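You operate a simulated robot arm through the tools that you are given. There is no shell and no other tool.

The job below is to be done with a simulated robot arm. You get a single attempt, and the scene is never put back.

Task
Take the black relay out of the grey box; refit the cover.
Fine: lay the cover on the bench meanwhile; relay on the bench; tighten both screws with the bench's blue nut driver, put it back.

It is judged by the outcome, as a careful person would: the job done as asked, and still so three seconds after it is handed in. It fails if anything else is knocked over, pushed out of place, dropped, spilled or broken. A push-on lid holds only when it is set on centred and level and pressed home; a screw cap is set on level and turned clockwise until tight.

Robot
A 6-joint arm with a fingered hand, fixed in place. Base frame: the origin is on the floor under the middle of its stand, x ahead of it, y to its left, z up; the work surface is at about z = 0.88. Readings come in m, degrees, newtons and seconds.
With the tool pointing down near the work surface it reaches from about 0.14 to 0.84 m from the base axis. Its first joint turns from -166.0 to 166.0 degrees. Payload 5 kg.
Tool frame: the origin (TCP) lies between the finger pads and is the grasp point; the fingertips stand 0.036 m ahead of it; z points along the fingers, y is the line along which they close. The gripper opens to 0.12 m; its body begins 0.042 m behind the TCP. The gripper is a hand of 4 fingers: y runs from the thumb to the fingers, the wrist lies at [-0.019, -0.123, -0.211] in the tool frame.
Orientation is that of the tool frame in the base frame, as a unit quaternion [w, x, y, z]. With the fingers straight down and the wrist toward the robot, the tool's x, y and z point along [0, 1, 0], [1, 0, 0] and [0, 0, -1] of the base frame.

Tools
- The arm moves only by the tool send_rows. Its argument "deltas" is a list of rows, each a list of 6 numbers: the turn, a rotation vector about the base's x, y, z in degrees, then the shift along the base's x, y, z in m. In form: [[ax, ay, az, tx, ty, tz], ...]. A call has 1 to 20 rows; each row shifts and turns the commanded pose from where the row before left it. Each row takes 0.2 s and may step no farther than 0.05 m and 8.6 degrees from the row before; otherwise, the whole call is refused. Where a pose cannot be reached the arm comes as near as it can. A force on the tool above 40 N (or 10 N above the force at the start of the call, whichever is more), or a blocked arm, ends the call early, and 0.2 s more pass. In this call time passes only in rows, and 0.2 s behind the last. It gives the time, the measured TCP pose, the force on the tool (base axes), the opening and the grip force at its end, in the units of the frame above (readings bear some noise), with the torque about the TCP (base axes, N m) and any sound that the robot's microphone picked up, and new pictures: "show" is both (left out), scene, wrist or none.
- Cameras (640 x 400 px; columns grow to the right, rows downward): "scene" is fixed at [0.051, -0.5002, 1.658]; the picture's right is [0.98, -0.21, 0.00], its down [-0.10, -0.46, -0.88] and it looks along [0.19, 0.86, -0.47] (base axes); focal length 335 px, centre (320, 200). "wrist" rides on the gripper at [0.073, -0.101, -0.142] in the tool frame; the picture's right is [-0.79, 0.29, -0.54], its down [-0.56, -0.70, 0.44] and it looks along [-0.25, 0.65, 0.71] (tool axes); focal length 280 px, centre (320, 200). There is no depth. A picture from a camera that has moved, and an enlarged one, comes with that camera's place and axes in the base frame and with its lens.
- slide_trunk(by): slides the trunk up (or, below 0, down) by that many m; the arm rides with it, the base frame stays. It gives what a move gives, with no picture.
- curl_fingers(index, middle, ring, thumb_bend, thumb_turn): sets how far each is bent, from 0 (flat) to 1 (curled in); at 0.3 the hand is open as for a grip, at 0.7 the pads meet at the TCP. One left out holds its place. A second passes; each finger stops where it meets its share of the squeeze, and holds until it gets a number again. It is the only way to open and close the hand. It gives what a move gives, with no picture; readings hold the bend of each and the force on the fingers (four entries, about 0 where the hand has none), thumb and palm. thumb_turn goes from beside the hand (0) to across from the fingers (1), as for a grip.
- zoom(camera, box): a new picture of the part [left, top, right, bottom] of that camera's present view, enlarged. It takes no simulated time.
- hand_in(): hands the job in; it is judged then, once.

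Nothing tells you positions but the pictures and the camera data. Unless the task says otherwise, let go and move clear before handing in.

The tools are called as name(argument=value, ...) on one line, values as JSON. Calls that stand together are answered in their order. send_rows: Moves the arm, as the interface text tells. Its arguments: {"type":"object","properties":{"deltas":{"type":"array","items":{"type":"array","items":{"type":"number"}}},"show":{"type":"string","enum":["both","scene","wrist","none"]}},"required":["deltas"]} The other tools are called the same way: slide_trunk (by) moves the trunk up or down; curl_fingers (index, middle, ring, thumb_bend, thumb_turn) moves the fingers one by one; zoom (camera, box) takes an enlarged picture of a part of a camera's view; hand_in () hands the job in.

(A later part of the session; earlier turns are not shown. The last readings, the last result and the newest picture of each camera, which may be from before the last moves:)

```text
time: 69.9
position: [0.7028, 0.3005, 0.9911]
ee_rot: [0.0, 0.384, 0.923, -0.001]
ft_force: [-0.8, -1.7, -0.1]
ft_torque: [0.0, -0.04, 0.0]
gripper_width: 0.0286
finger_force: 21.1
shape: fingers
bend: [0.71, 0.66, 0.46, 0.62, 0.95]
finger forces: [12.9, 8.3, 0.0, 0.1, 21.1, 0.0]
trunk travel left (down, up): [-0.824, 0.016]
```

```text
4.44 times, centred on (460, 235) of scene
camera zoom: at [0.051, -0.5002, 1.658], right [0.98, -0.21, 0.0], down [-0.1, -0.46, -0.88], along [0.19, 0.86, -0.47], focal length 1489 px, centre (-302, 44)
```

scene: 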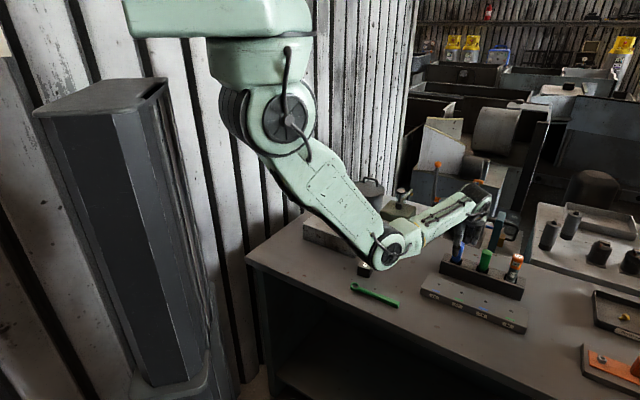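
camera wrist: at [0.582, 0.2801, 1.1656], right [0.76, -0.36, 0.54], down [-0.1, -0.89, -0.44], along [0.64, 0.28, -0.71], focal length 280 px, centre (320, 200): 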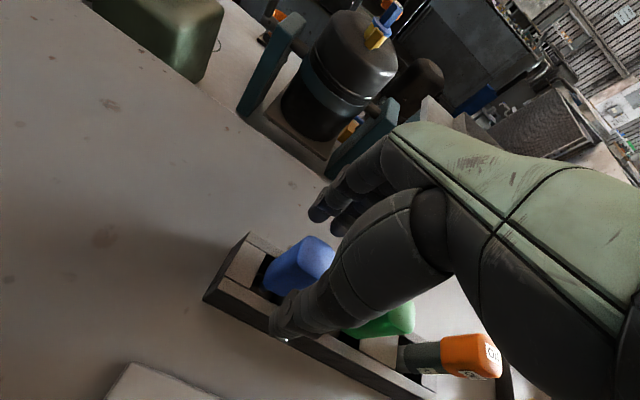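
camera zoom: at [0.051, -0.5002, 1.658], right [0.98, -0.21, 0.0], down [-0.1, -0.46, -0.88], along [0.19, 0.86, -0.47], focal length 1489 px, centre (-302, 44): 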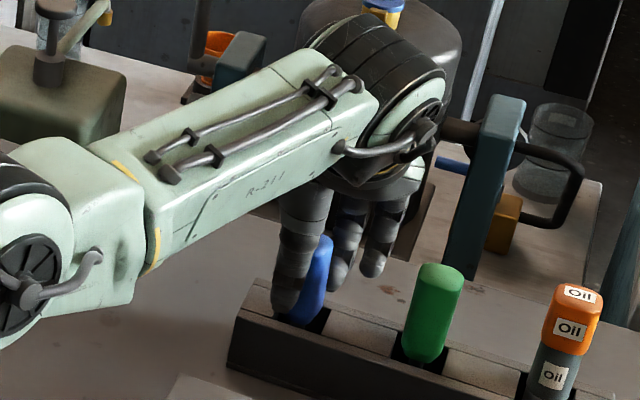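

The grip is solid at 21 N. I'll lift slowly out of the pocket, watching for binding.

send_rows(deltas=[[0, 0, 0, 0, 0, 0.006], [0, 0, 0, 0, 0, 0.006]], show="none")

send_rows(deltas=[[0, 0, 0, 0, 0, 0.01], [0, 0, 0, 0, 0, 0.01], [0, 0, 0, 0, 0, 0.015]], show="both")

zoom(camera="scene", box=[420, 180, 500, 280])

zoom(camera="wrist", box=[200, 150, 400, 350])

```text
time: 70.5
position: [0.7026, 0.3012, 1.0025]
ee_rot: [-0.001, 0.385, 0.923, -0.001]
ft_force: [-0.3, 0.3, -1.1]
ft_torque: [0.04, 0.01, -0.02]
gripper_width: 0.029
finger_force: 21.0
shape: fingers
bend: [0.71, 0.66, 0.46, 0.62, 0.95]
finger forces: [12.8, 8.2, 0.0, 0.0, 21.1, 0.0]
trunk travel left (down, up): [-0.824, 0.016]
```

```text
time: 71.3
position: [0.7015, 0.3007, 1.0363]
ee_rot: [-0.001, 0.384, 0.923, 0.0]
ft_force: [-0.1, -0.1, -0.5]
ft_torque: [0.01, 0.0, 0.03]
gripper_width: 0.0284
finger_force: 21.0
shape: fingers
bend: [0.71, 0.66, 0.46, 0.62, 0.95]
finger forces: [12.7, 8.2, 0.1, 0.1, 21.1, 0.0]
trunk travel left (down, up): [-0.824, 0.016]
camera wrist: at [0.5807, 0.2811, 1.1797], right [0.76, -0.36, 0.54], down [-0.1, -0.89, -0.44], along [0.64, 0.28, -0.72], focal length 280 px, centre (320, 200)
```

scene: 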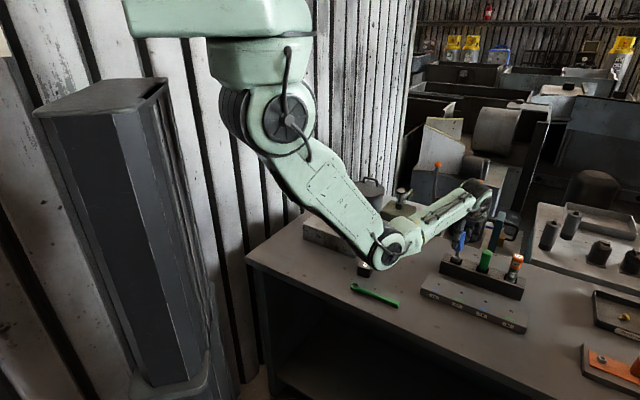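
wrist: 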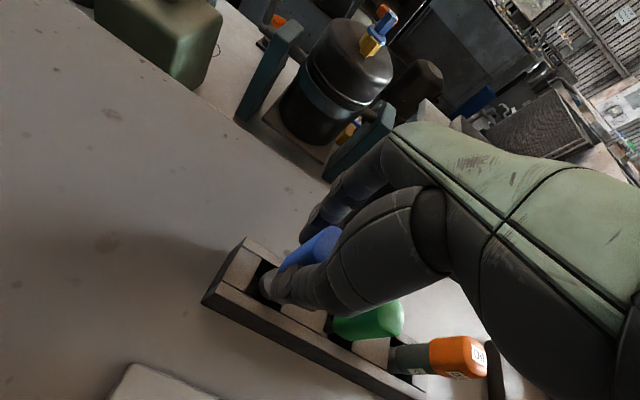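

```text
4.00 times, centred on (460, 230) of scene
camera zoom: at [0.051, -0.5002, 1.658], right [0.98, -0.21, 0.0], down [-0.1, -0.46, -0.88], along [0.19, 0.86, -0.47], focal length 1340 px, centre (-240, 80)
```

zoom: 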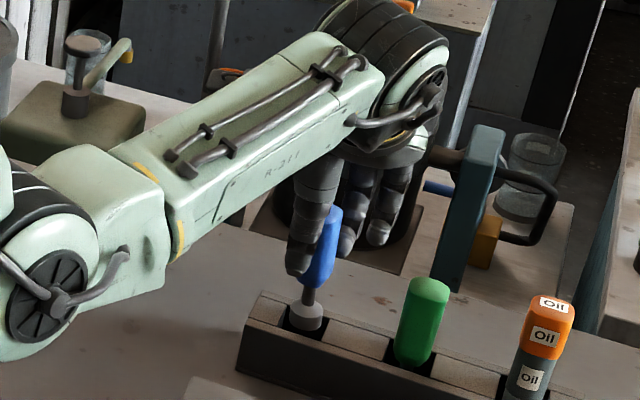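

```text
2.00 times, centred on (300, 250) of wrist
camera zoom: at [0.5807, 0.2811, 1.1797], right [0.76, -0.36, 0.54], down [-0.1, -0.89, -0.44], along [0.64, 0.28, -0.72], focal length 561 px, centre (360, 100)
```

zoom: 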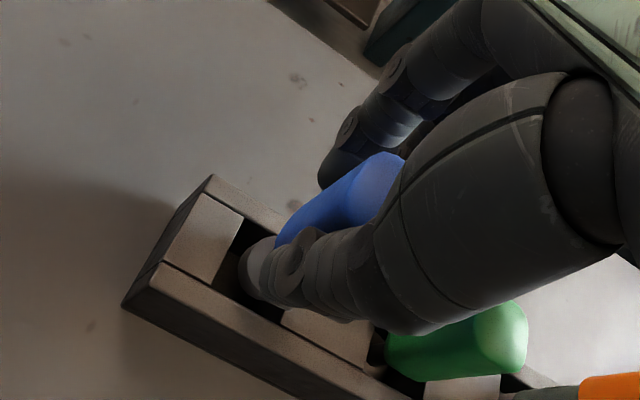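

The driver is coming out cleanly; I can see its shaft and grey socket. I'll lift it clear of the rack.

send_rows(deltas=[[0, 0, 0, 0, 0, 0.02], [0, 0, 0, 0, 0, 0.03], [0, 0, 0, 0, 0, 0.03]], show="both")

zoom(camera="scene", box=[430, 180, 490, 260])

zoom(camera="wrist", box=[200, 150, 400, 350])

```text
time: 72.1
position: [0.7, 0.2997, 1.1165]
ee_rot: [-0.001, 0.384, 0.923, -0.001]
ft_force: [0.0, 0.2, -0.5]
ft_torque: [-0.03, 0.01, -0.03]
gripper_width: 0.0285
finger_force: 21.4
shape: fingers
bend: [0.71, 0.66, 0.46, 0.62, 0.95]
finger forces: [12.9, 8.2, 0.0, 0.0, 21.1, 0.0]
trunk travel left (down, up): [-0.824, 0.016]
camera wrist: at [0.5803, 0.2803, 1.2602], right [0.76, -0.36, 0.54], down [-0.1, -0.89, -0.44], along [0.64, 0.28, -0.72], focal length 280 px, centre (320, 200)
```

scene: 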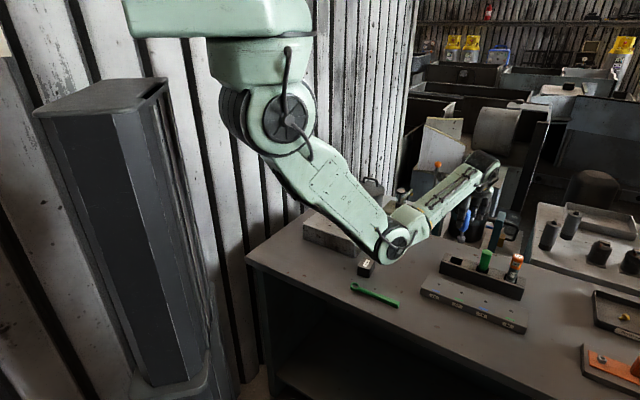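
wrist: 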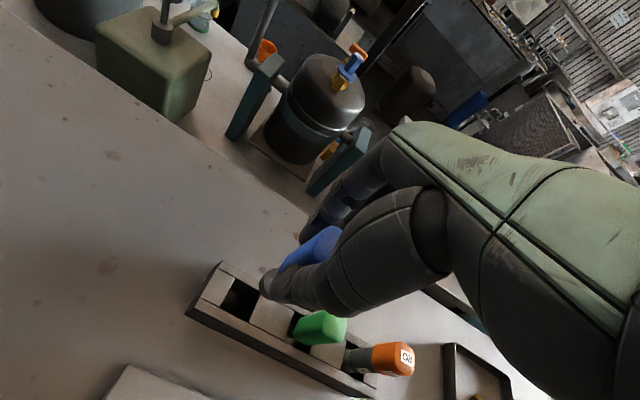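

```text
5.00 times, centred on (460, 220) of scene
camera zoom: at [0.051, -0.5002, 1.658], right [0.98, -0.21, 0.0], down [-0.1, -0.46, -0.88], along [0.19, 0.86, -0.47], focal length 1675 px, centre (-380, 100)
```

zoom: 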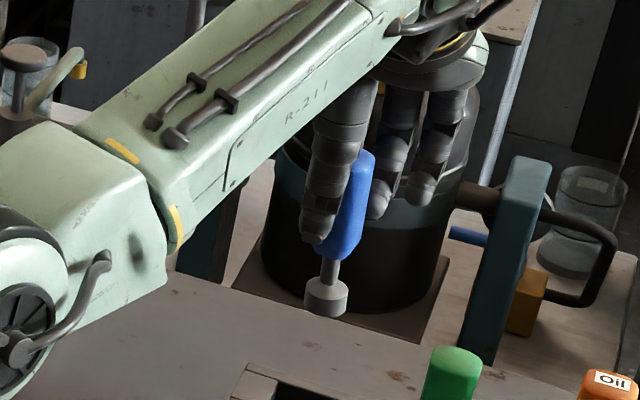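

```text
2.00 times, centred on (300, 250) of wrist
camera zoom: at [0.5803, 0.2803, 1.2602], right [0.76, -0.36, 0.54], down [-0.1, -0.89, -0.44], along [0.64, 0.28, -0.72], focal length 561 px, centre (360, 100)
```

zoom: 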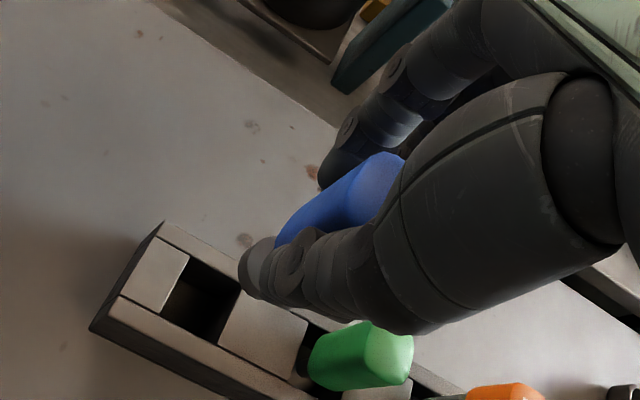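

The driver is held upright with its socket bottom about 0.10 m below the TCP and within about 3 mm of the TCP axis. Screw 2 is at about (0.410, 0.491). I'll carry the driver there while turning the hand anticlockwise to leave room for a long clockwise stroke.

send_rows(deltas=[[0, 0, 6, -0.02, 0.013, 0.01], [0, 0, 8, -0.035, 0.023, 0], [0, 0, 8, -0.035, 0.023, 0], [0, 0, 8, -0.035, 0.023, 0], [0, 0, 8, -0.035, 0.023, 0], [0, 0, 8, -0.035, 0.023, 0], [0, 0, 8, -0.035, 0.023, 0], [0, 0, 8, -0.035, 0.023, 0], [0, 0, 4, -0.025, 0.017, 0]], show="both")

```text
time: 74.1
position: [0.4113, 0.4943, 1.1256]
ee_rot: [0.0, -0.182, 0.983, 0.0]
ft_force: [-0.3, 0.1, -1.2]
ft_torque: [0.0, 0.02, 0.01]
gripper_width: 0.0286
finger_force: 20.8
shape: fingers
bend: [0.71, 0.66, 0.46, 0.62, 0.95]
finger forces: [12.8, 8.1, 0.1, 0.0, 20.9, 0.0]
trunk travel left (down, up): [-0.824, 0.016]
camera wrist: at [0.3808, 0.3734, 1.2691], right [0.63, 0.55, 0.54], down [0.77, -0.46, -0.44], along [0.0, 0.7, -0.72], focal length 280 px, centre (320, 200)
```

scene: 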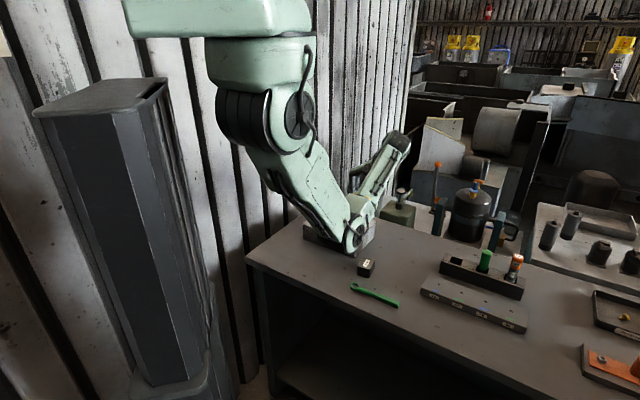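
wrist: 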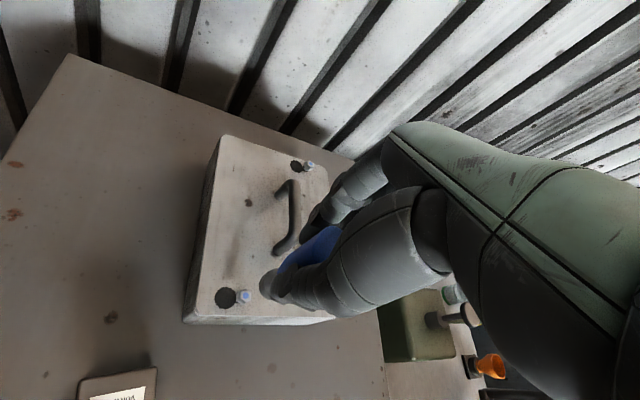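

The hand reaches this turn (y axis at 111°), and both the socket and screw 2 are in the wrist view. I'll zoom in to line them up.

zoom(camera="wrist", box=[190, 220, 340, 330])

zoom(camera="scene", box=[330, 170, 430, 260])

```text
3.64 times, centred on (265, 275) of wrist
camera zoom: at [0.3808, 0.3734, 1.2691], right [0.63, 0.55, 0.54], down [0.77, -0.46, -0.44], along [0.0, 0.7, -0.72], focal length 1020 px, centre (520, -73)
```

zoom: 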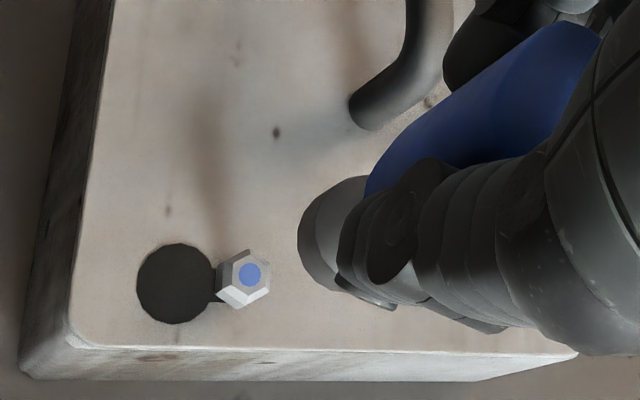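

```text
4.44 times, centred on (380, 215) of scene
camera zoom: at [0.051, -0.5002, 1.658], right [0.98, -0.21, 0.0], down [-0.1, -0.46, -0.88], along [0.19, 0.86, -0.47], focal length 1489 px, centre (53, 133)
```

zoom: 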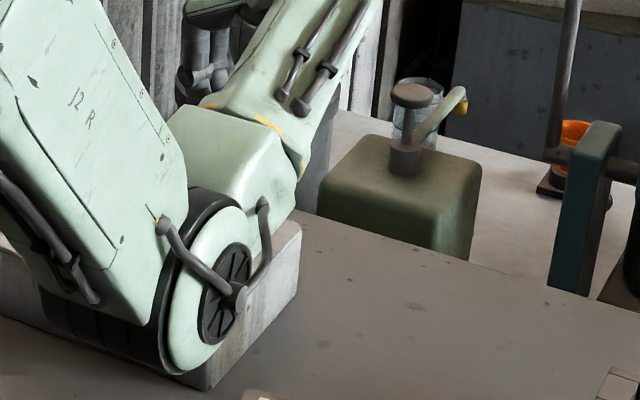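

send_rows(deltas=[[0, 0, 0, -0.001, -0.001, -0.02], [0, 0, 0, 0, 0, -0.02]], show="wrist")

zoom(camera="wrist", box=[210, 240, 330, 330])

zoom(camera="scene", box=[330, 170, 430, 270])

```text
time: 74.7
position: [0.4112, 0.4928, 1.0875]
ee_rot: [0.0, -0.181, 0.984, 0.0]
ft_force: [1.2, -0.8, -1.2]
ft_torque: [0.05, 0.02, 0.0]
gripper_width: 0.0288
finger_force: 21.2
shape: fingers
bend: [0.71, 0.66, 0.46, 0.62, 0.95]
finger forces: [12.7, 8.2, 0.1, 0.0, 21.0, 0.0]
trunk travel left (down, up): [-0.824, 0.016]
camera wrist: at [0.3803, 0.3717, 1.23], right [0.64, 0.55, 0.54], down [0.77, -0.46, -0.44], along [0.0, 0.7, -0.71], focal length 280 px, centre (320, 200)
```

wrist: 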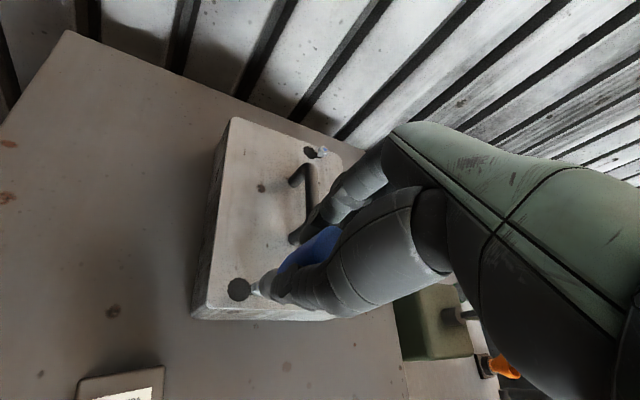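

```text
4.44 times, centred on (270, 285) of wrist
camera zoom: at [0.3803, 0.3717, 1.23], right [0.64, 0.55, 0.54], down [0.77, -0.46, -0.44], along [0.0, 0.7, -0.71], focal length 1246 px, centre (542, -178)
```

zoom: 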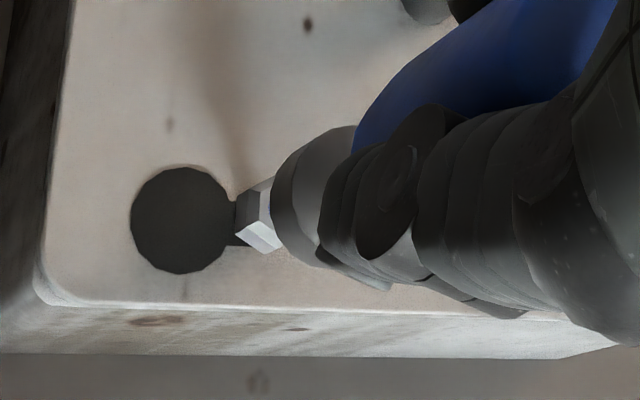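

```text
4.00 times, centred on (380, 220) of scene
camera zoom: at [0.051, -0.5002, 1.658], right [0.98, -0.21, 0.0], down [-0.1, -0.46, -0.88], along [0.19, 0.86, -0.47], focal length 1340 px, centre (80, 120)
```

zoom: 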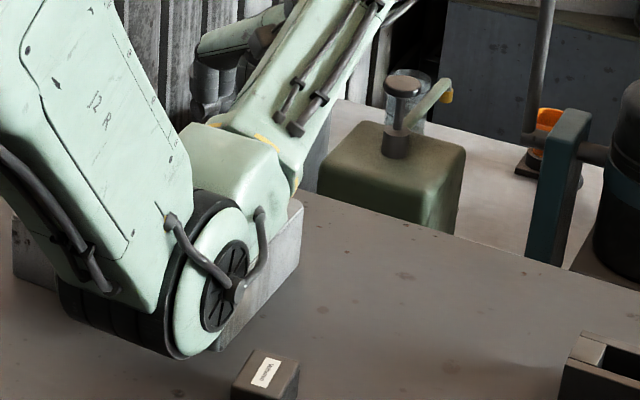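

The socket is within about 2 mm of screw 2's axis. I'll nudge it over and lower onto the head in small steps, watching the force.

send_rows(deltas=[[0, 0, 0, -0.0015, 0, -0.005], [0, 0, 0, 0, 0, -0.005]], show="none")

send_rows(deltas=[[0, 0, 0, 0, 0, -0.003]], show="none")

send_rows(deltas=[[0, 0, 0, 0, 0, -0.003]], show="none")

zoom(camera="wrist", box=[210, 240, 330, 330])

```text
time: 75.3
position: [0.4087, 0.4923, 1.0761]
ee_rot: [-0.001, -0.18, 0.984, -0.001]
ft_force: [-0.3, -0.1, -0.7]
ft_torque: [0.0, -0.01, 0.0]
gripper_width: 0.0285
finger_force: 21.0
shape: fingers
bend: [0.71, 0.66, 0.46, 0.62, 0.95]
finger forces: [12.7, 8.2, 0.0, 0.0, 20.9, 0.0]
trunk travel left (down, up): [-0.824, 0.016]
```

```text
time: 75.7
position: [0.4088, 0.4911, 1.0742]
ee_rot: [-0.001, -0.181, 0.983, 0.0]
ft_force: [0.2, -0.2, -1.6]
ft_torque: [0.04, 0.0, 0.01]
gripper_width: 0.0287
finger_force: 21.3
shape: fingers
bend: [0.71, 0.66, 0.46, 0.62, 0.95]
finger forces: [12.7, 8.2, 0.1, 0.0, 21.0, 0.1]
trunk travel left (down, up): [-0.824, 0.016]
```

```text
time: 76.1
position: [0.409, 0.4895, 1.071]
ee_rot: [-0.001, -0.18, 0.984, 0.0]
ft_force: [-0.5, -0.2, -1.1]
ft_torque: [0.04, 0.05, -0.01]
gripper_width: 0.0285
finger_force: 21.2
shape: fingers
bend: [0.71, 0.66, 0.46, 0.62, 0.95]
finger forces: [12.9, 8.1, 0.0, 0.0, 21.1, 0.0]
trunk travel left (down, up): [-0.824, 0.016]
```

```text
4.44 times, centred on (270, 285) of wrist
camera zoom: at [0.3781, 0.3701, 1.2137], right [0.64, 0.55, 0.54], down [0.77, -0.46, -0.44], along [0.0, 0.7, -0.71], focal length 1246 px, centre (542, -178)
```

zoom: 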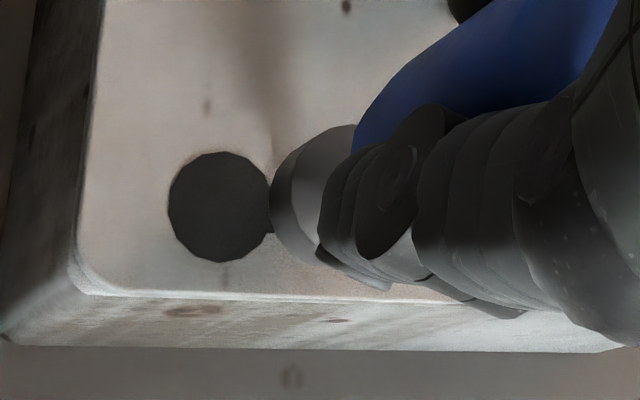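

send_rows(deltas=[[0, 0, 0, 0, 0, -0.003]], show="none")

send_rows(deltas=[[0, 0, 0, 0, 0, -0.003]], show="none")

zoom(camera="wrist", box=[210, 240, 330, 330])

```text
time: 76.5
position: [0.4084, 0.4905, 1.068]
ee_rot: [0.0, -0.181, 0.983, 0.0]
ft_force: [-1.6, 0.4, -0.5]
ft_torque: [-0.02, 0.1, 0.01]
gripper_width: 0.0283
finger_force: 20.7
shape: fingers
bend: [0.71, 0.66, 0.46, 0.63, 0.95]
finger forces: [13.2, 7.5, 0.1, 0.0, 20.9, 0.0]
trunk travel left (down, up): [-0.824, 0.016]
```

```text
time: 76.9
position: [0.4086, 0.4909, 1.0649]
ee_rot: [0.0, -0.181, 0.984, -0.001]
ft_force: [-1.0, -1.1, -0.5]
ft_torque: [-0.01, 0.06, 0.0]
gripper_width: 0.0284
finger_force: 21.2
shape: fingers
bend: [0.71, 0.66, 0.46, 0.63, 0.95]
finger forces: [13.0, 7.5, 0.0, 0.0, 20.7, 0.0]
trunk travel left (down, up): [-0.824, 0.016]
```

```text
4.44 times, centred on (270, 285) of wrist
camera zoom: at [0.3785, 0.3706, 1.2079], right [0.64, 0.55, 0.54], down [0.77, -0.46, -0.44], along [0.0, 0.7, -0.72], focal length 1246 px, centre (542, -178)
```

zoom: 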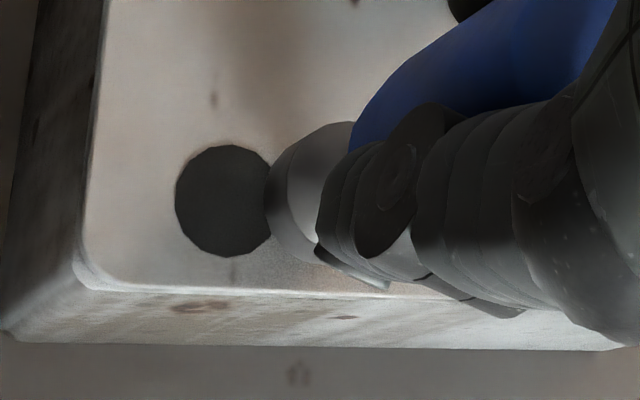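

The socket is sliding over the head with only about 1.5 N sideways and no vertical resistance. I'll continue down until it seats.

send_rows(deltas=[[0, 0, 0, -0.0005, 0, -0.003]], show="none")

send_rows(deltas=[[0, 0, 0, 0, 0, -0.003]], show="none")

zoom(camera="wrist", box=[210, 240, 330, 330])

```text
time: 77.3
position: [0.4076, 0.4896, 1.0626]
ee_rot: [0.0, -0.18, 0.984, 0.0]
ft_force: [-0.5, -0.8, 1.5]
ft_torque: [0.02, 0.01, -0.01]
gripper_width: 0.0286
finger_force: 21.2
shape: fingers
bend: [0.71, 0.66, 0.46, 0.63, 0.95]
finger forces: [13.3, 8.0, 0.0, 0.0, 21.2, 0.0]
trunk travel left (down, up): [-0.824, 0.016]
```

```text
time: 77.7
position: [0.4077, 0.49, 1.0624]
ee_rot: [0.001, -0.18, 0.984, 0.001]
ft_force: [-0.2, -0.7, 10.9]
ft_torque: [-0.09, 0.03, -0.02]
gripper_width: 0.0283
finger_force: 22.9
shape: fingers
bend: [0.72, 0.72, 0.46, 0.63, 0.95]
finger forces: [14.6, 8.7, 0.1, 0.0, 22.4, 0.1]
trunk travel left (down, up): [-0.824, 0.016]
```

```text
4.44 times, centred on (270, 285) of wrist
camera zoom: at [0.3768, 0.3692, 1.2045], right [0.63, 0.55, 0.54], down [0.77, -0.46, -0.44], along [0.01, 0.7, -0.71], focal length 1246 px, centre (542, -178)
```

zoom: 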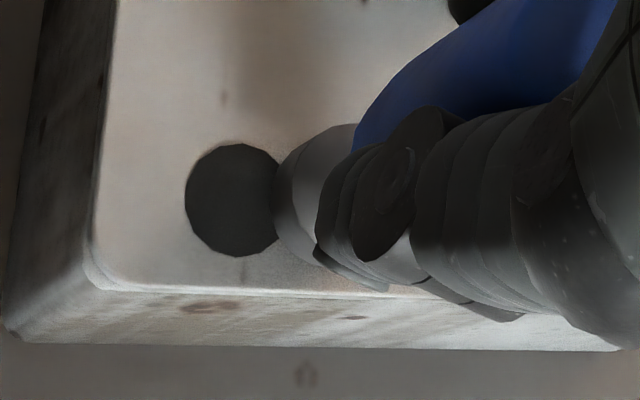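

Vertical resistance came up at z ≈ 1.0625, about 8–10 mm past the top of the head, so the socket has swallowed the head and bottomed out. I'll ease the pressure slightly and try a short clockwise turn, watching the torque.

send_rows(deltas=[[0, 0, -6, 0.0001, 0.0001, 0.001], [0, 0, -8, 0.0001, 0.0002, 0], [0, 0, -8, 0.0001, 0.0002, 0], [0, 0, -8, 0.0001, 0.0002, 0]], show="wrist")

zoom(camera="wrist", box=[200, 200, 360, 340])

```text
time: 78.7
position: [0.407, 0.4899, 1.062]
ee_rot: [0.0, 0.08, 0.997, 0.001]
ft_force: [-1.2, -0.1, 11.6]
ft_torque: [-0.07, 0.11, 0.06]
gripper_width: 0.0286
finger_force: 22.5
shape: fingers
bend: [0.72, 0.72, 0.46, 0.63, 0.95]
finger forces: [14.3, 8.9, 0.0, 0.0, 22.4, 0.0]
trunk travel left (down, up): [-0.824, 0.016]
camera wrist: at [0.3211, 0.4022, 1.204], right [0.83, 0.16, 0.54], down [0.44, -0.78, -0.44], along [0.36, 0.6, -0.71], focal length 280 px, centre (320, 200)
```

wrist: 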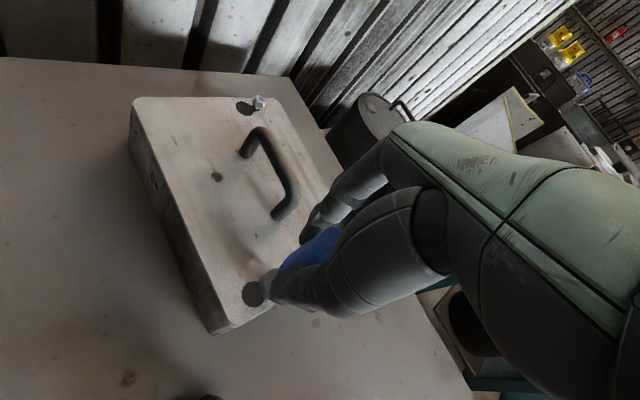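

```text
2.86 times, centred on (280, 270) of wrist
camera zoom: at [0.3211, 0.4022, 1.204], right [0.83, 0.16, 0.54], down [0.44, -0.78, -0.44], along [0.36, 0.6, -0.71], focal length 801 px, centre (434, 0)
```

zoom: 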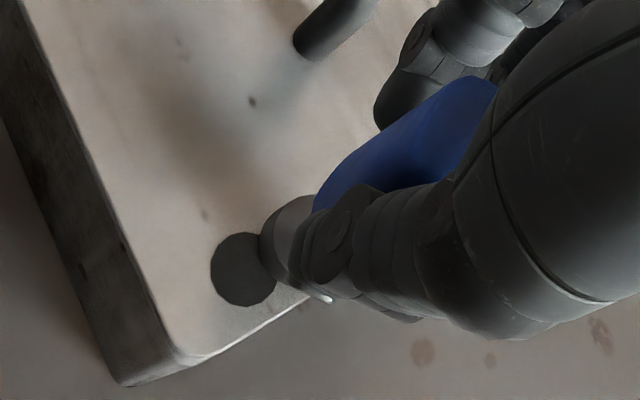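

The driver turns with light resistance (0.06 N·m). I'll continue the clockwise stroke.

send_rows(deltas=[[0, 0, -8.5, 0.0002, 0.0002, 0], [0, 0, -8.5, 0.0002, 0.0002, 0], [0, 0, -8.5, 0.0002, 0.0002, 0], [0, 0, -8.5, 0.0002, 0.0001, 0], [0, 0, -8.5, 0.0002, 0.0001, 0], [0, 0, -8.5, 0.0002, 0, 0], [0, 0, -8.5, 0.0002, 0, 0], [0, 0, -8.5, 0.0002, -0.0001, 0]], show="wrist")

zoom(camera="wrist", box=[200, 200, 360, 340])

zoom(camera="scene", box=[320, 170, 420, 260])

```text
time: 80.5
position: [0.4107, 0.492, 1.0605]
ee_rot: [0.0, 0.625, 0.781, -0.001]
ft_force: [-1.3, -0.6, 7.3]
ft_torque: [0.0, 0.22, 0.08]
gripper_width: 0.0287
finger_force: 21.7
shape: fingers
bend: [0.72, 0.72, 0.46, 0.63, 0.95]
finger forces: [12.4, 8.6, 0.0, 0.0, 22.5, 0.0]
trunk travel left (down, up): [-0.824, 0.016]
camera wrist: at [0.2968, 0.5404, 1.2034], right [0.45, -0.71, 0.54], down [-0.56, -0.7, -0.44], along [0.69, -0.1, -0.71], focal length 280 px, centre (320, 200)
```

wrist: 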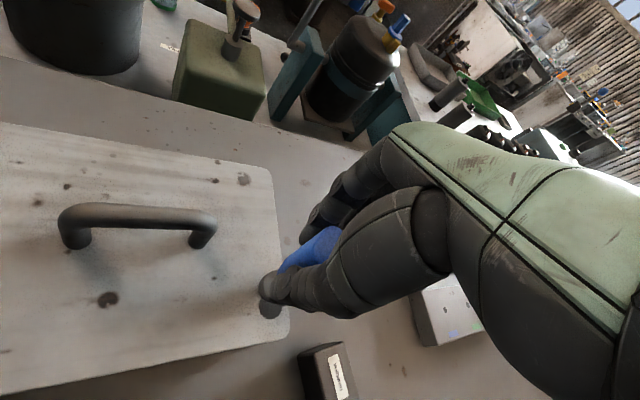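

```text
2.86 times, centred on (280, 270) of wrist
camera zoom: at [0.2968, 0.5404, 1.2034], right [0.45, -0.71, 0.54], down [-0.56, -0.7, -0.44], along [0.69, -0.1, -0.71], focal length 801 px, centre (434, 0)
```

zoom: 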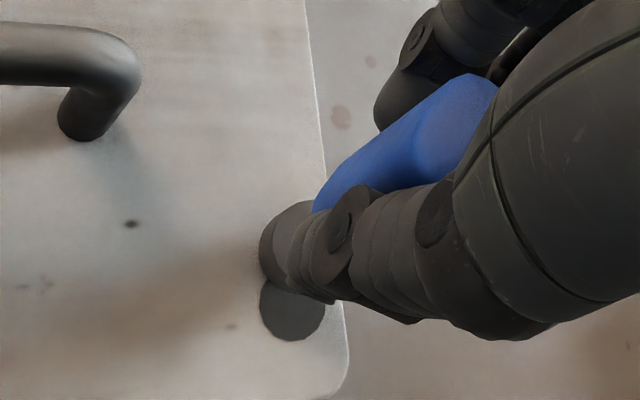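

```text
4.44 times, centred on (370, 215) of scene
camera zoom: at [0.051, -0.5002, 1.658], right [0.98, -0.21, 0.0], down [-0.1, -0.46, -0.88], along [0.19, 0.86, -0.47], focal length 1489 px, centre (98, 133)
```

zoom: 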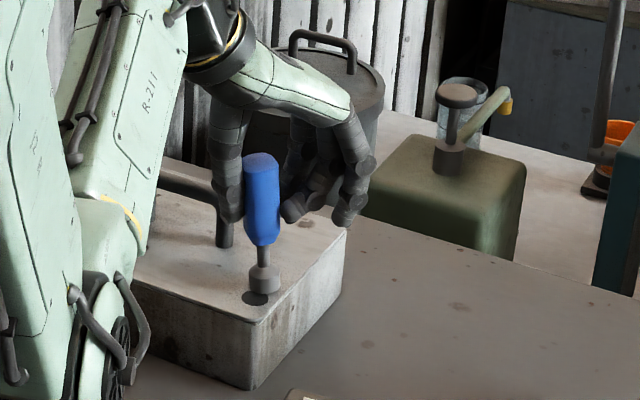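

The scene view shows the socket seated right down around the head. The axial force eased from 11.6 to 7.3 N as z dropped 1.5 mm, so the screw is threading in. I'll carry on with the stroke.

send_rows(deltas=[[0, 0, -8.5, 0.0002, -0.0001, -0.0002], [0, 0, -8.5, 0.0002, -0.0001, -0.0002], [0, 0, -8.5, 0.0002, -0.0002, -0.0002], [0, 0, -8.5, 0.0002, -0.0002, -0.0002], [0, 0, -8.5, 0.0002, -0.0002, -0.0002], [0, 0, -8.5, 0.0002, -0.0002, -0.0002], [0, 0, -8.5, 0.0001, -0.0002, -0.0002], [0, 0, -8.5, 0.0001, -0.0002, -0.0002]], show="wrist")

zoom(camera="scene", box=[320, 170, 420, 260])

zoom(camera="scene", box=[355, 220, 395, 250])

```text
time: 82.3
position: [0.4133, 0.4918, 1.0582]
ee_rot: [-0.001, 0.955, 0.298, 0.002]
ft_force: [-1.2, -2.3, 21.5]
ft_torque: [-0.1, 0.22, 0.02]
gripper_width: 0.0285
finger_force: 26.2
shape: fingers
bend: [0.72, 0.73, 0.46, 0.63, 0.95]
finger forces: [14.8, 13.8, 0.1, 0.0, 24.8, 0.0]
out of reach, approached as far as the arm can: row 8
trunk travel left (down, up): [-0.824, 0.016]
camera wrist: at [0.4175, 0.616, 1.2012], right [-0.49, -0.69, 0.54], down [-0.86, 0.26, -0.45], along [0.17, -0.68, -0.72], focal length 280 px, centre (320, 200)
```

wrist: 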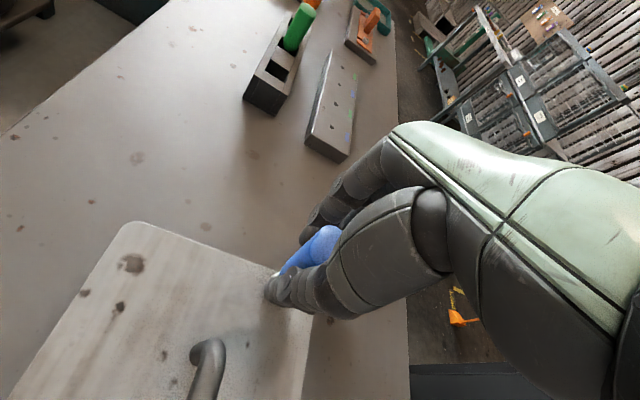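

```text
4.44 times, centred on (370, 215) of scene
camera zoom: at [0.051, -0.5002, 1.658], right [0.98, -0.21, 0.0], down [-0.1, -0.46, -0.88], along [0.19, 0.86, -0.47], focal length 1489 px, centre (98, 133)
```

zoom: 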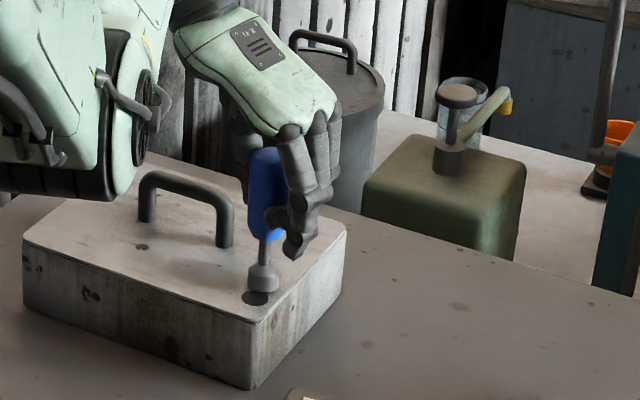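

```text
13.33 times, centred on (375, 235) of scene
camera zoom: at [0.051, -0.5002, 1.658], right [0.98, -0.21, 0.0], down [-0.1, -0.46, -0.88], along [0.19, 0.86, -0.47], focal length 4467 px, centre (-413, -267)
```

zoom: 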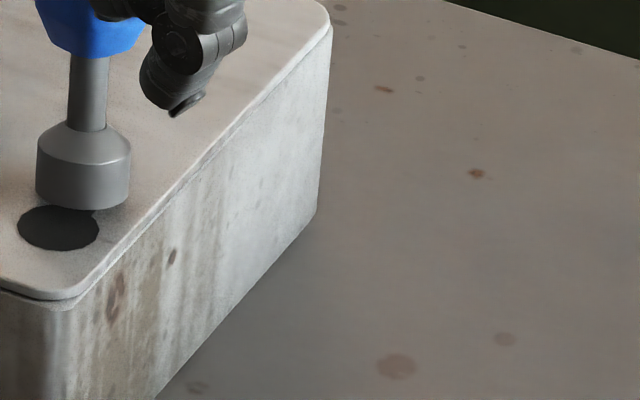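

That stroke was 166° and reached the wrist's yaw limit. I'll lift the socket off the head and look at how far the screw has gone in.

send_rows(deltas=[[0, 0, 0, 0, 0, 0.005], [0, 0, 0, 0, 0, 0.01], [0, 0, 0, 0, 0, 0.012]], show="none")

zoom(camera="scene", box=[340, 205, 390, 245])

zoom(camera="scene", box=[355, 220, 385, 245])

```text
time: 83.1
position: [0.4237, 0.5021, 1.0686]
ee_rot: [-0.002, 0.954, 0.299, 0.001]
ft_force: [0.3, 0.2, -0.5]
ft_torque: [-0.02, -0.01, 0.0]
gripper_width: 0.0283
finger_force: 21.6
shape: fingers
bend: [0.72, 0.73, 0.46, 0.63, 0.95]
finger forces: [12.9, 8.6, 0.0, 0.1, 21.5, 0.0]
out of reach, approached as far as the arm can: row 1, 2, 3
trunk travel left (down, up): [-0.824, 0.016]
```

```text
10.00 times, centred on (365, 225) of scene
camera zoom: at [0.051, -0.5002, 1.658], right [0.98, -0.21, 0.0], down [-0.1, -0.46, -0.88], along [0.19, 0.86, -0.47], focal length 3350 px, centre (-130, -50)
```

zoom: 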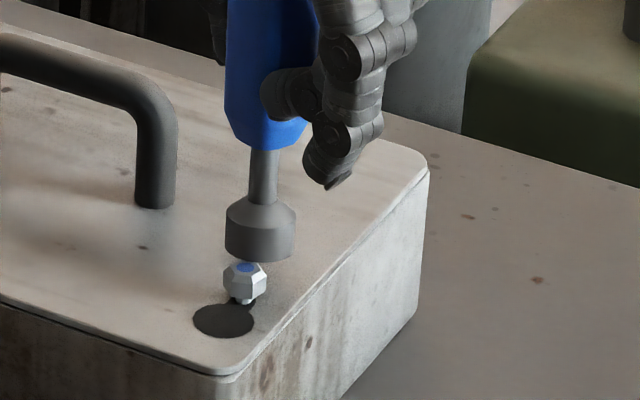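

```text
16.00 times, centred on (370, 232) of scene
camera zoom: at [0.051, -0.5002, 1.658], right [0.98, -0.21, 0.0], down [-0.1, -0.46, -0.88], along [0.19, 0.86, -0.47], focal length 5360 px, centre (-480, -320)
```

zoom: 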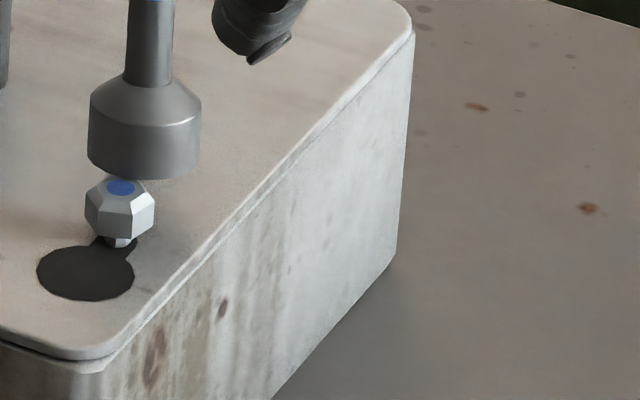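

The socket is off the head, and the screw has gone in by roughly 1.6 mm with about 2 mm of gap left. I'll turn the hand back by exactly 180° to keep the hex phase, then re-engage for another stroke, staying short of that yaw limit.

send_rows(deltas=[[0, 0, 8, -0.002, -0.002, 0.004], [0, 0, 8, -0.002, -0.001, 0.006], [0, 0, 8.5, -0.002, -0.001, 0.006], [0, 0, 8.5, -0.002, -0.001, 0.006], [0, 0, 8.5, -0.002, -0.001, 0], [0, 0, 8.5, -0.001, -0.001, 0], [0, 0, 8.5, -0.001, -0.001, 0], [0, 0, 8.5, -0.001, -0.001, 0], [0, 0, 8.5, 0, 0, 0], [0, 0, 8.5, 0, 0, 0]], show="scene")

zoom(camera="scene", box=[340, 195, 390, 245])

```text
time: 85.3
position: [0.4115, 0.4935, 1.0937]
ee_rot: [-0.002, 0.508, 0.861, 0.001]
ft_force: [0.2, 0.5, -0.9]
ft_torque: [-0.02, 0.03, -0.01]
gripper_width: 0.0284
finger_force: 21.8
shape: fingers
bend: [0.72, 0.73, 0.46, 0.63, 0.95]
finger forces: [12.8, 8.5, 0.1, 0.0, 21.3, 0.1]
trunk travel left (down, up): [-0.824, 0.016]
```

scene: 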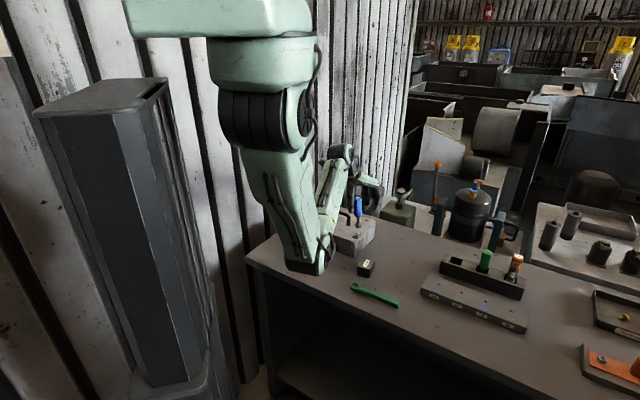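

```text
8.00 times, centred on (365, 220) of scene
camera zoom: at [0.051, -0.5002, 1.658], right [0.98, -0.21, 0.0], down [-0.1, -0.46, -0.88], along [0.19, 0.86, -0.47], focal length 2680 px, centre (-40, 40)
```

zoom: 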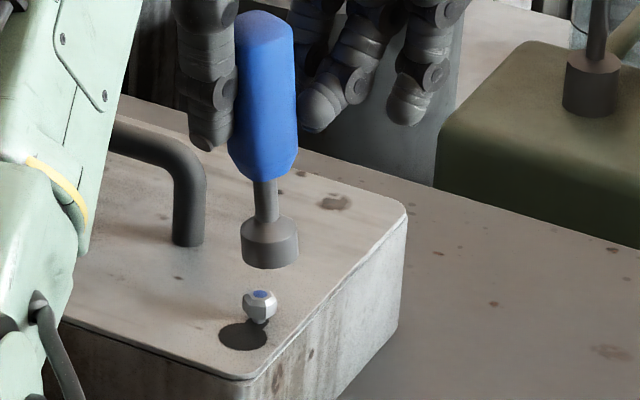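

The scene camera now clearly shows the socket above the screw, off by only about 2–3 mm. I'll turn on to +125° (180° from where the last stroke ended) and place the socket axis over the screw, allowing for its small offset in my grip.

send_rows(deltas=[[0, 0, 8.5, -0.0005, -0.0002, -0.001], [0, 0, 8.5, -0.0005, -0.0002, -0.001], [0, 0, 8.5, -0.0005, -0.0002, -0.001], [0, 0, 8.5, -0.0006, -0.0002, 0], [0, 0, 8.5, -0.0006, -0.0002, 0], [0, 0, 8.5, -0.0006, -0.0002, 0], [0, 0, 8.5, -0.0006, -0.0002, 0], [0, 0, 8.5, -0.0006, -0.0002, 0], [0, 0, 8.5, -0.0006, -0.0002, 0], [0, 0, 8.5, -0.0006, -0.0002, 0], [0, 0, 8.5, -0.0006, -0.0002, 0], [0, 0, 2.3, 0, 0, 0]], show="both")

zoom(camera="wrist", box=[200, 230, 330, 330])

zoom(camera="scene", box=[330, 180, 410, 260])

```text
time: 87.9
position: [0.4049, 0.4923, 1.0888]
ee_rot: [-0.002, -0.298, 0.954, 0.0]
ft_force: [0.0, 0.4, -1.2]
ft_torque: [0.0, 0.0, 0.0]
gripper_width: 0.0285
finger_force: 21.3
shape: fingers
bend: [0.72, 0.73, 0.46, 0.63, 0.95]
finger forces: [12.6, 8.5, 0.0, 0.0, 21.3, 0.1]
trunk travel left (down, up): [-0.824, 0.016]
camera wrist: at [0.4041, 0.3672, 1.2315], right [0.49, 0.69, 0.54], down [0.86, -0.26, -0.44], along [-0.17, 0.68, -0.71], focal length 280 px, centre (320, 200)
```

scene: 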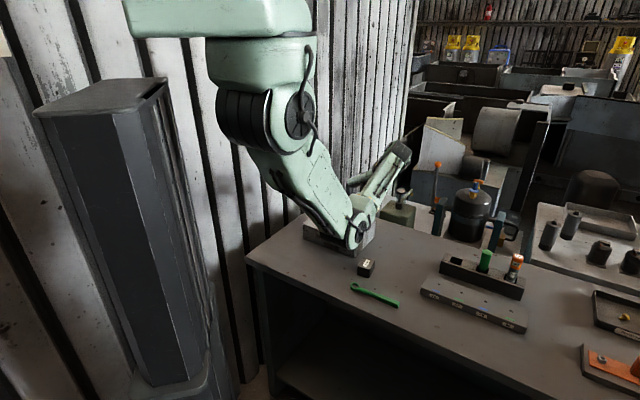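
wrist: 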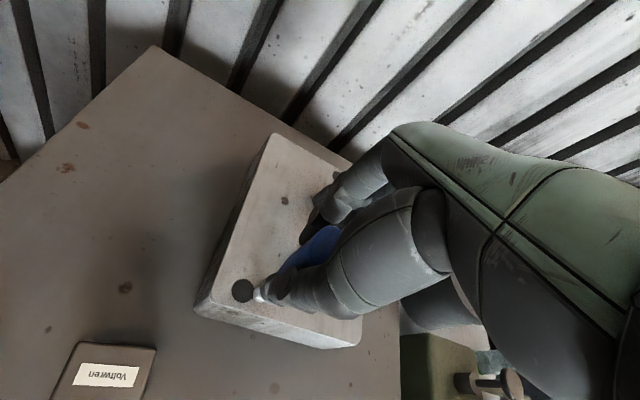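

```text
4.00 times, centred on (265, 280) of wrist
camera zoom: at [0.4041, 0.3672, 1.2315], right [0.49, 0.69, 0.54], down [0.86, -0.26, -0.44], along [-0.17, 0.68, -0.71], focal length 1122 px, centre (540, -120)
```

zoom: 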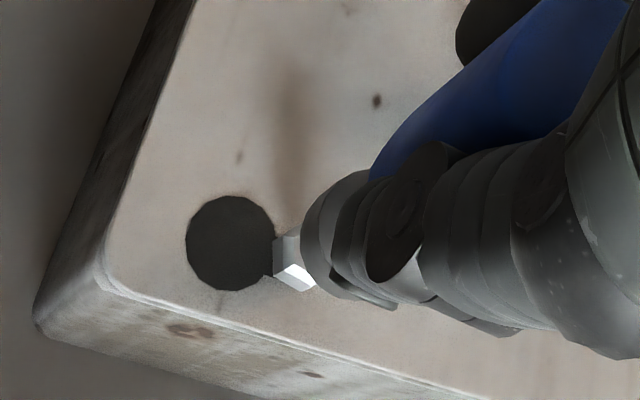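

```text
5.00 times, centred on (370, 220) of scene
camera zoom: at [0.051, -0.5002, 1.658], right [0.98, -0.21, 0.0], down [-0.1, -0.46, -0.88], along [0.19, 0.86, -0.47], focal length 1675 px, centre (70, 100)
```

zoom: 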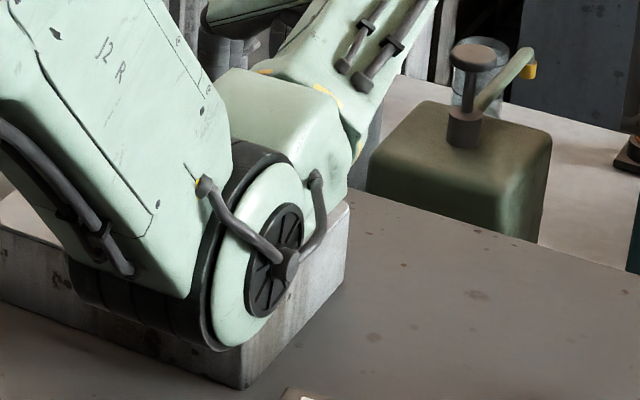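

The socket is lined up over screw 2 again at exactly 180° from before. Lowering onto the head.

send_rows(deltas=[[0, 0, 0, 0, -0.0007, -0.01], [0, 0, 0, 0, 0, -0.008]], show="none")

send_rows(deltas=[[0, 0, 0, 0, 0, -0.003]], show="none")

send_rows(deltas=[[0, 0, 0, 0, 0, -0.003]], show="none")

send_rows(deltas=[[0, 0, 0, 0, 0, -0.003]], show="none")

```text
time: 88.5
position: [0.4061, 0.4907, 1.0716]
ee_rot: [0.0, -0.298, 0.955, -0.001]
ft_force: [-0.8, -0.4, -0.4]
ft_torque: [0.02, -0.01, 0.0]
gripper_width: 0.0285
finger_force: 21.2
shape: fingers
bend: [0.72, 0.73, 0.46, 0.63, 0.95]
finger forces: [12.6, 8.4, 0.1, 0.0, 21.3, 0.0]
trunk travel left (down, up): [-0.824, 0.016]
```

```text
time: 88.9
position: [0.4041, 0.4905, 1.0683]
ee_rot: [-0.001, -0.297, 0.955, -0.001]
ft_force: [-0.3, -0.3, -0.4]
ft_torque: [0.01, 0.01, -0.01]
gripper_width: 0.0283
finger_force: 21.4
shape: fingers
bend: [0.72, 0.73, 0.46, 0.63, 0.95]
finger forces: [12.6, 8.4, 0.1, 0.0, 21.2, 0.0]
trunk travel left (down, up): [-0.824, 0.016]
```

```text
time: 89.3
position: [0.4038, 0.4905, 1.0656]
ee_rot: [0.0, -0.297, 0.955, -0.002]
ft_force: [-1.4, 0.5, -0.9]
ft_torque: [-0.02, 0.08, -0.01]
gripper_width: 0.0287
finger_force: 20.7
shape: fingers
bend: [0.72, 0.72, 0.46, 0.63, 0.95]
finger forces: [12.9, 8.1, 0.1, 0.1, 20.9, 0.1]
trunk travel left (down, up): [-0.824, 0.016]
```

```text
time: 89.7
position: [0.4049, 0.4903, 1.0629]
ee_rot: [0.0, -0.297, 0.955, -0.001]
ft_force: [-0.4, -0.7, -1.2]
ft_torque: [-0.02, 0.05, -0.03]
gripper_width: 0.0285
finger_force: 20.7
shape: fingers
bend: [0.72, 0.72, 0.46, 0.63, 0.95]
finger forces: [12.8, 8.0, 0.0, 0.0, 20.9, 0.1]
trunk travel left (down, up): [-0.824, 0.016]
```

send_rows(deltas=[[0, 0, 0, 0, 0, -0.002]], show="none")

send_rows(deltas=[[0, 0, 0, 0, 0, -0.002]], show="none")

send_rows(deltas=[[0, 0, 0, 0, 0, -0.002]], show="none")

```text
time: 90.1
position: [0.4044, 0.4919, 1.0613]
ee_rot: [-0.001, -0.297, 0.955, -0.001]
ft_force: [-0.9, -0.2, -1.7]
ft_torque: [-0.03, 0.01, 0.0]
gripper_width: 0.0285
finger_force: 21.6
shape: fingers
bend: [0.72, 0.72, 0.46, 0.63, 0.95]
finger forces: [12.7, 8.2, 0.1, 0.1, 21.0, 0.0]
trunk travel left (down, up): [-0.824, 0.016]
```

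```text
time: 90.5
position: [0.4027, 0.4911, 1.0586]
ee_rot: [0.0, -0.297, 0.955, 0.0]
ft_force: [0.1, -0.2, 1.6]
ft_torque: [-0.06, 0.01, 0.01]
gripper_width: 0.0284
finger_force: 21.1
shape: fingers
bend: [0.72, 0.72, 0.46, 0.63, 0.95]
finger forces: [12.9, 8.4, 0.0, 0.0, 21.2, 0.0]
trunk travel left (down, up): [-0.824, 0.016]
```

```text
time: 90.9
position: [0.404, 0.4909, 1.0586]
ee_rot: [0.001, -0.298, 0.955, 0.002]
ft_force: [0.2, -0.2, 13.0]
ft_torque: [-0.09, -0.08, 0.03]
gripper_width: 0.0284
finger_force: 22.9
shape: fingers
bend: [0.72, 0.73, 0.46, 0.63, 0.94]
finger forces: [13.9, 9.5, 0.1, 0.0, 22.7, 0.0]
trunk travel left (down, up): [-0.824, 0.016]
```

Seated at z ≈ 1.0586 with about 13 N of pressure. I'll turn clockwise again, following the socket's small offset so it stays on the screw axis.

send_rows(deltas=[[0, 0, -8.5, 0.0003, 0.0006, 0], [0, 0, -8.5, 0.0003, 0.0006, 0], [0, 0, -8.5, 0.0003, 0.0006, 0], [0, 0, -8.5, 0.0003, 0.0006, 0], [0, 0, -8.5, 0.0003, 0.0006, 0], [0, 0, -8.5, 0.0006, 0.0002, 0], [0, 0, -8.5, 0.0006, 0.0002, 0], [0, 0, -8.5, 0.0006, 0.0002, 0], [0, 0, -8.5, 0.0006, 0.0002, 0], [0, 0, -8.5, 0.0006, 0.0002, 0]], show="none")

zoom(camera="scene", box=[340, 195, 390, 245])

```text
time: 93.1
position: [0.4074, 0.4949, 1.0561]
ee_rot: [0.0, 0.427, 0.904, 0.001]
ft_force: [1.0, 0.2, 14.6]
ft_torque: [-0.05, 0.05, 0.03]
gripper_width: 0.0281
finger_force: 24.4
shape: fingers
bend: [0.73, 0.73, 0.46, 0.63, 0.94]
finger forces: [14.4, 10.8, 0.1, 0.1, 23.9, 0.0]
trunk travel left (down, up): [-0.824, 0.016]
```

```text
8.00 times, centred on (365, 220) of scene
camera zoom: at [0.051, -0.5002, 1.658], right [0.98, -0.21, 0.0], down [-0.1, -0.46, -0.88], along [0.19, 0.86, -0.47], focal length 2680 px, centre (-40, 40)
```

zoom: 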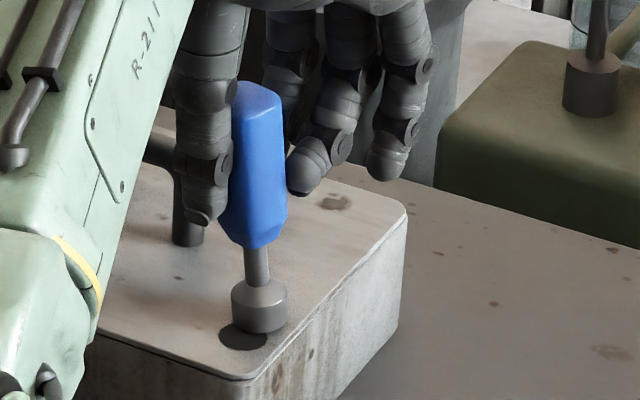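

send_rows(deltas=[[0, 0, -8.5, 0.0006, -0.0003, 0], [0, 0, -8.5, 0.0006, -0.0003, 0], [0, 0, -8.5, 0.0006, -0.0003, 0], [0, 0, -8.5, 0.0006, -0.0003, 0], [0, 0, -8.5, 0.0006, -0.0003, 0], [0, 0, -8.5, 0.0002, -0.0006, 0], [0, 0, -8.5, 0.0002, -0.0006, 0], [0, 0, -8.5, 0.0002, -0.0006, 0], [0, 0, -8.5, 0.0002, -0.0006, 0]], show="none")

zoom(camera="scene", box=[340, 195, 390, 245])

```text
time: 95.1
position: [0.412, 0.4917, 1.0563]
ee_rot: [0.0, 0.895, 0.446, 0.0]
ft_force: [0.4, -0.6, 6.1]
ft_torque: [-0.03, -0.04, -0.02]
gripper_width: 0.0283
finger_force: 23.5
shape: fingers
bend: [0.73, 0.73, 0.46, 0.63, 0.94]
finger forces: [13.8, 10.2, 0.0, 0.0, 22.7, 0.0]
trunk travel left (down, up): [-0.824, 0.016]
```

```text
8.00 times, centred on (365, 220) of scene
camera zoom: at [0.051, -0.5002, 1.658], right [0.98, -0.21, 0.0], down [-0.1, -0.46, -0.88], along [0.19, 0.86, -0.47], focal length 2680 px, centre (-40, 40)
```

zoom: 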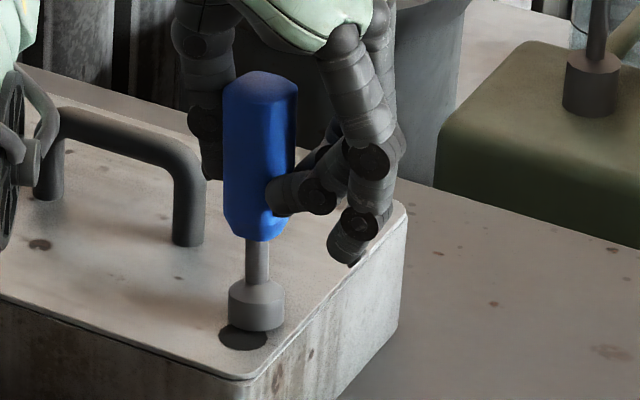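

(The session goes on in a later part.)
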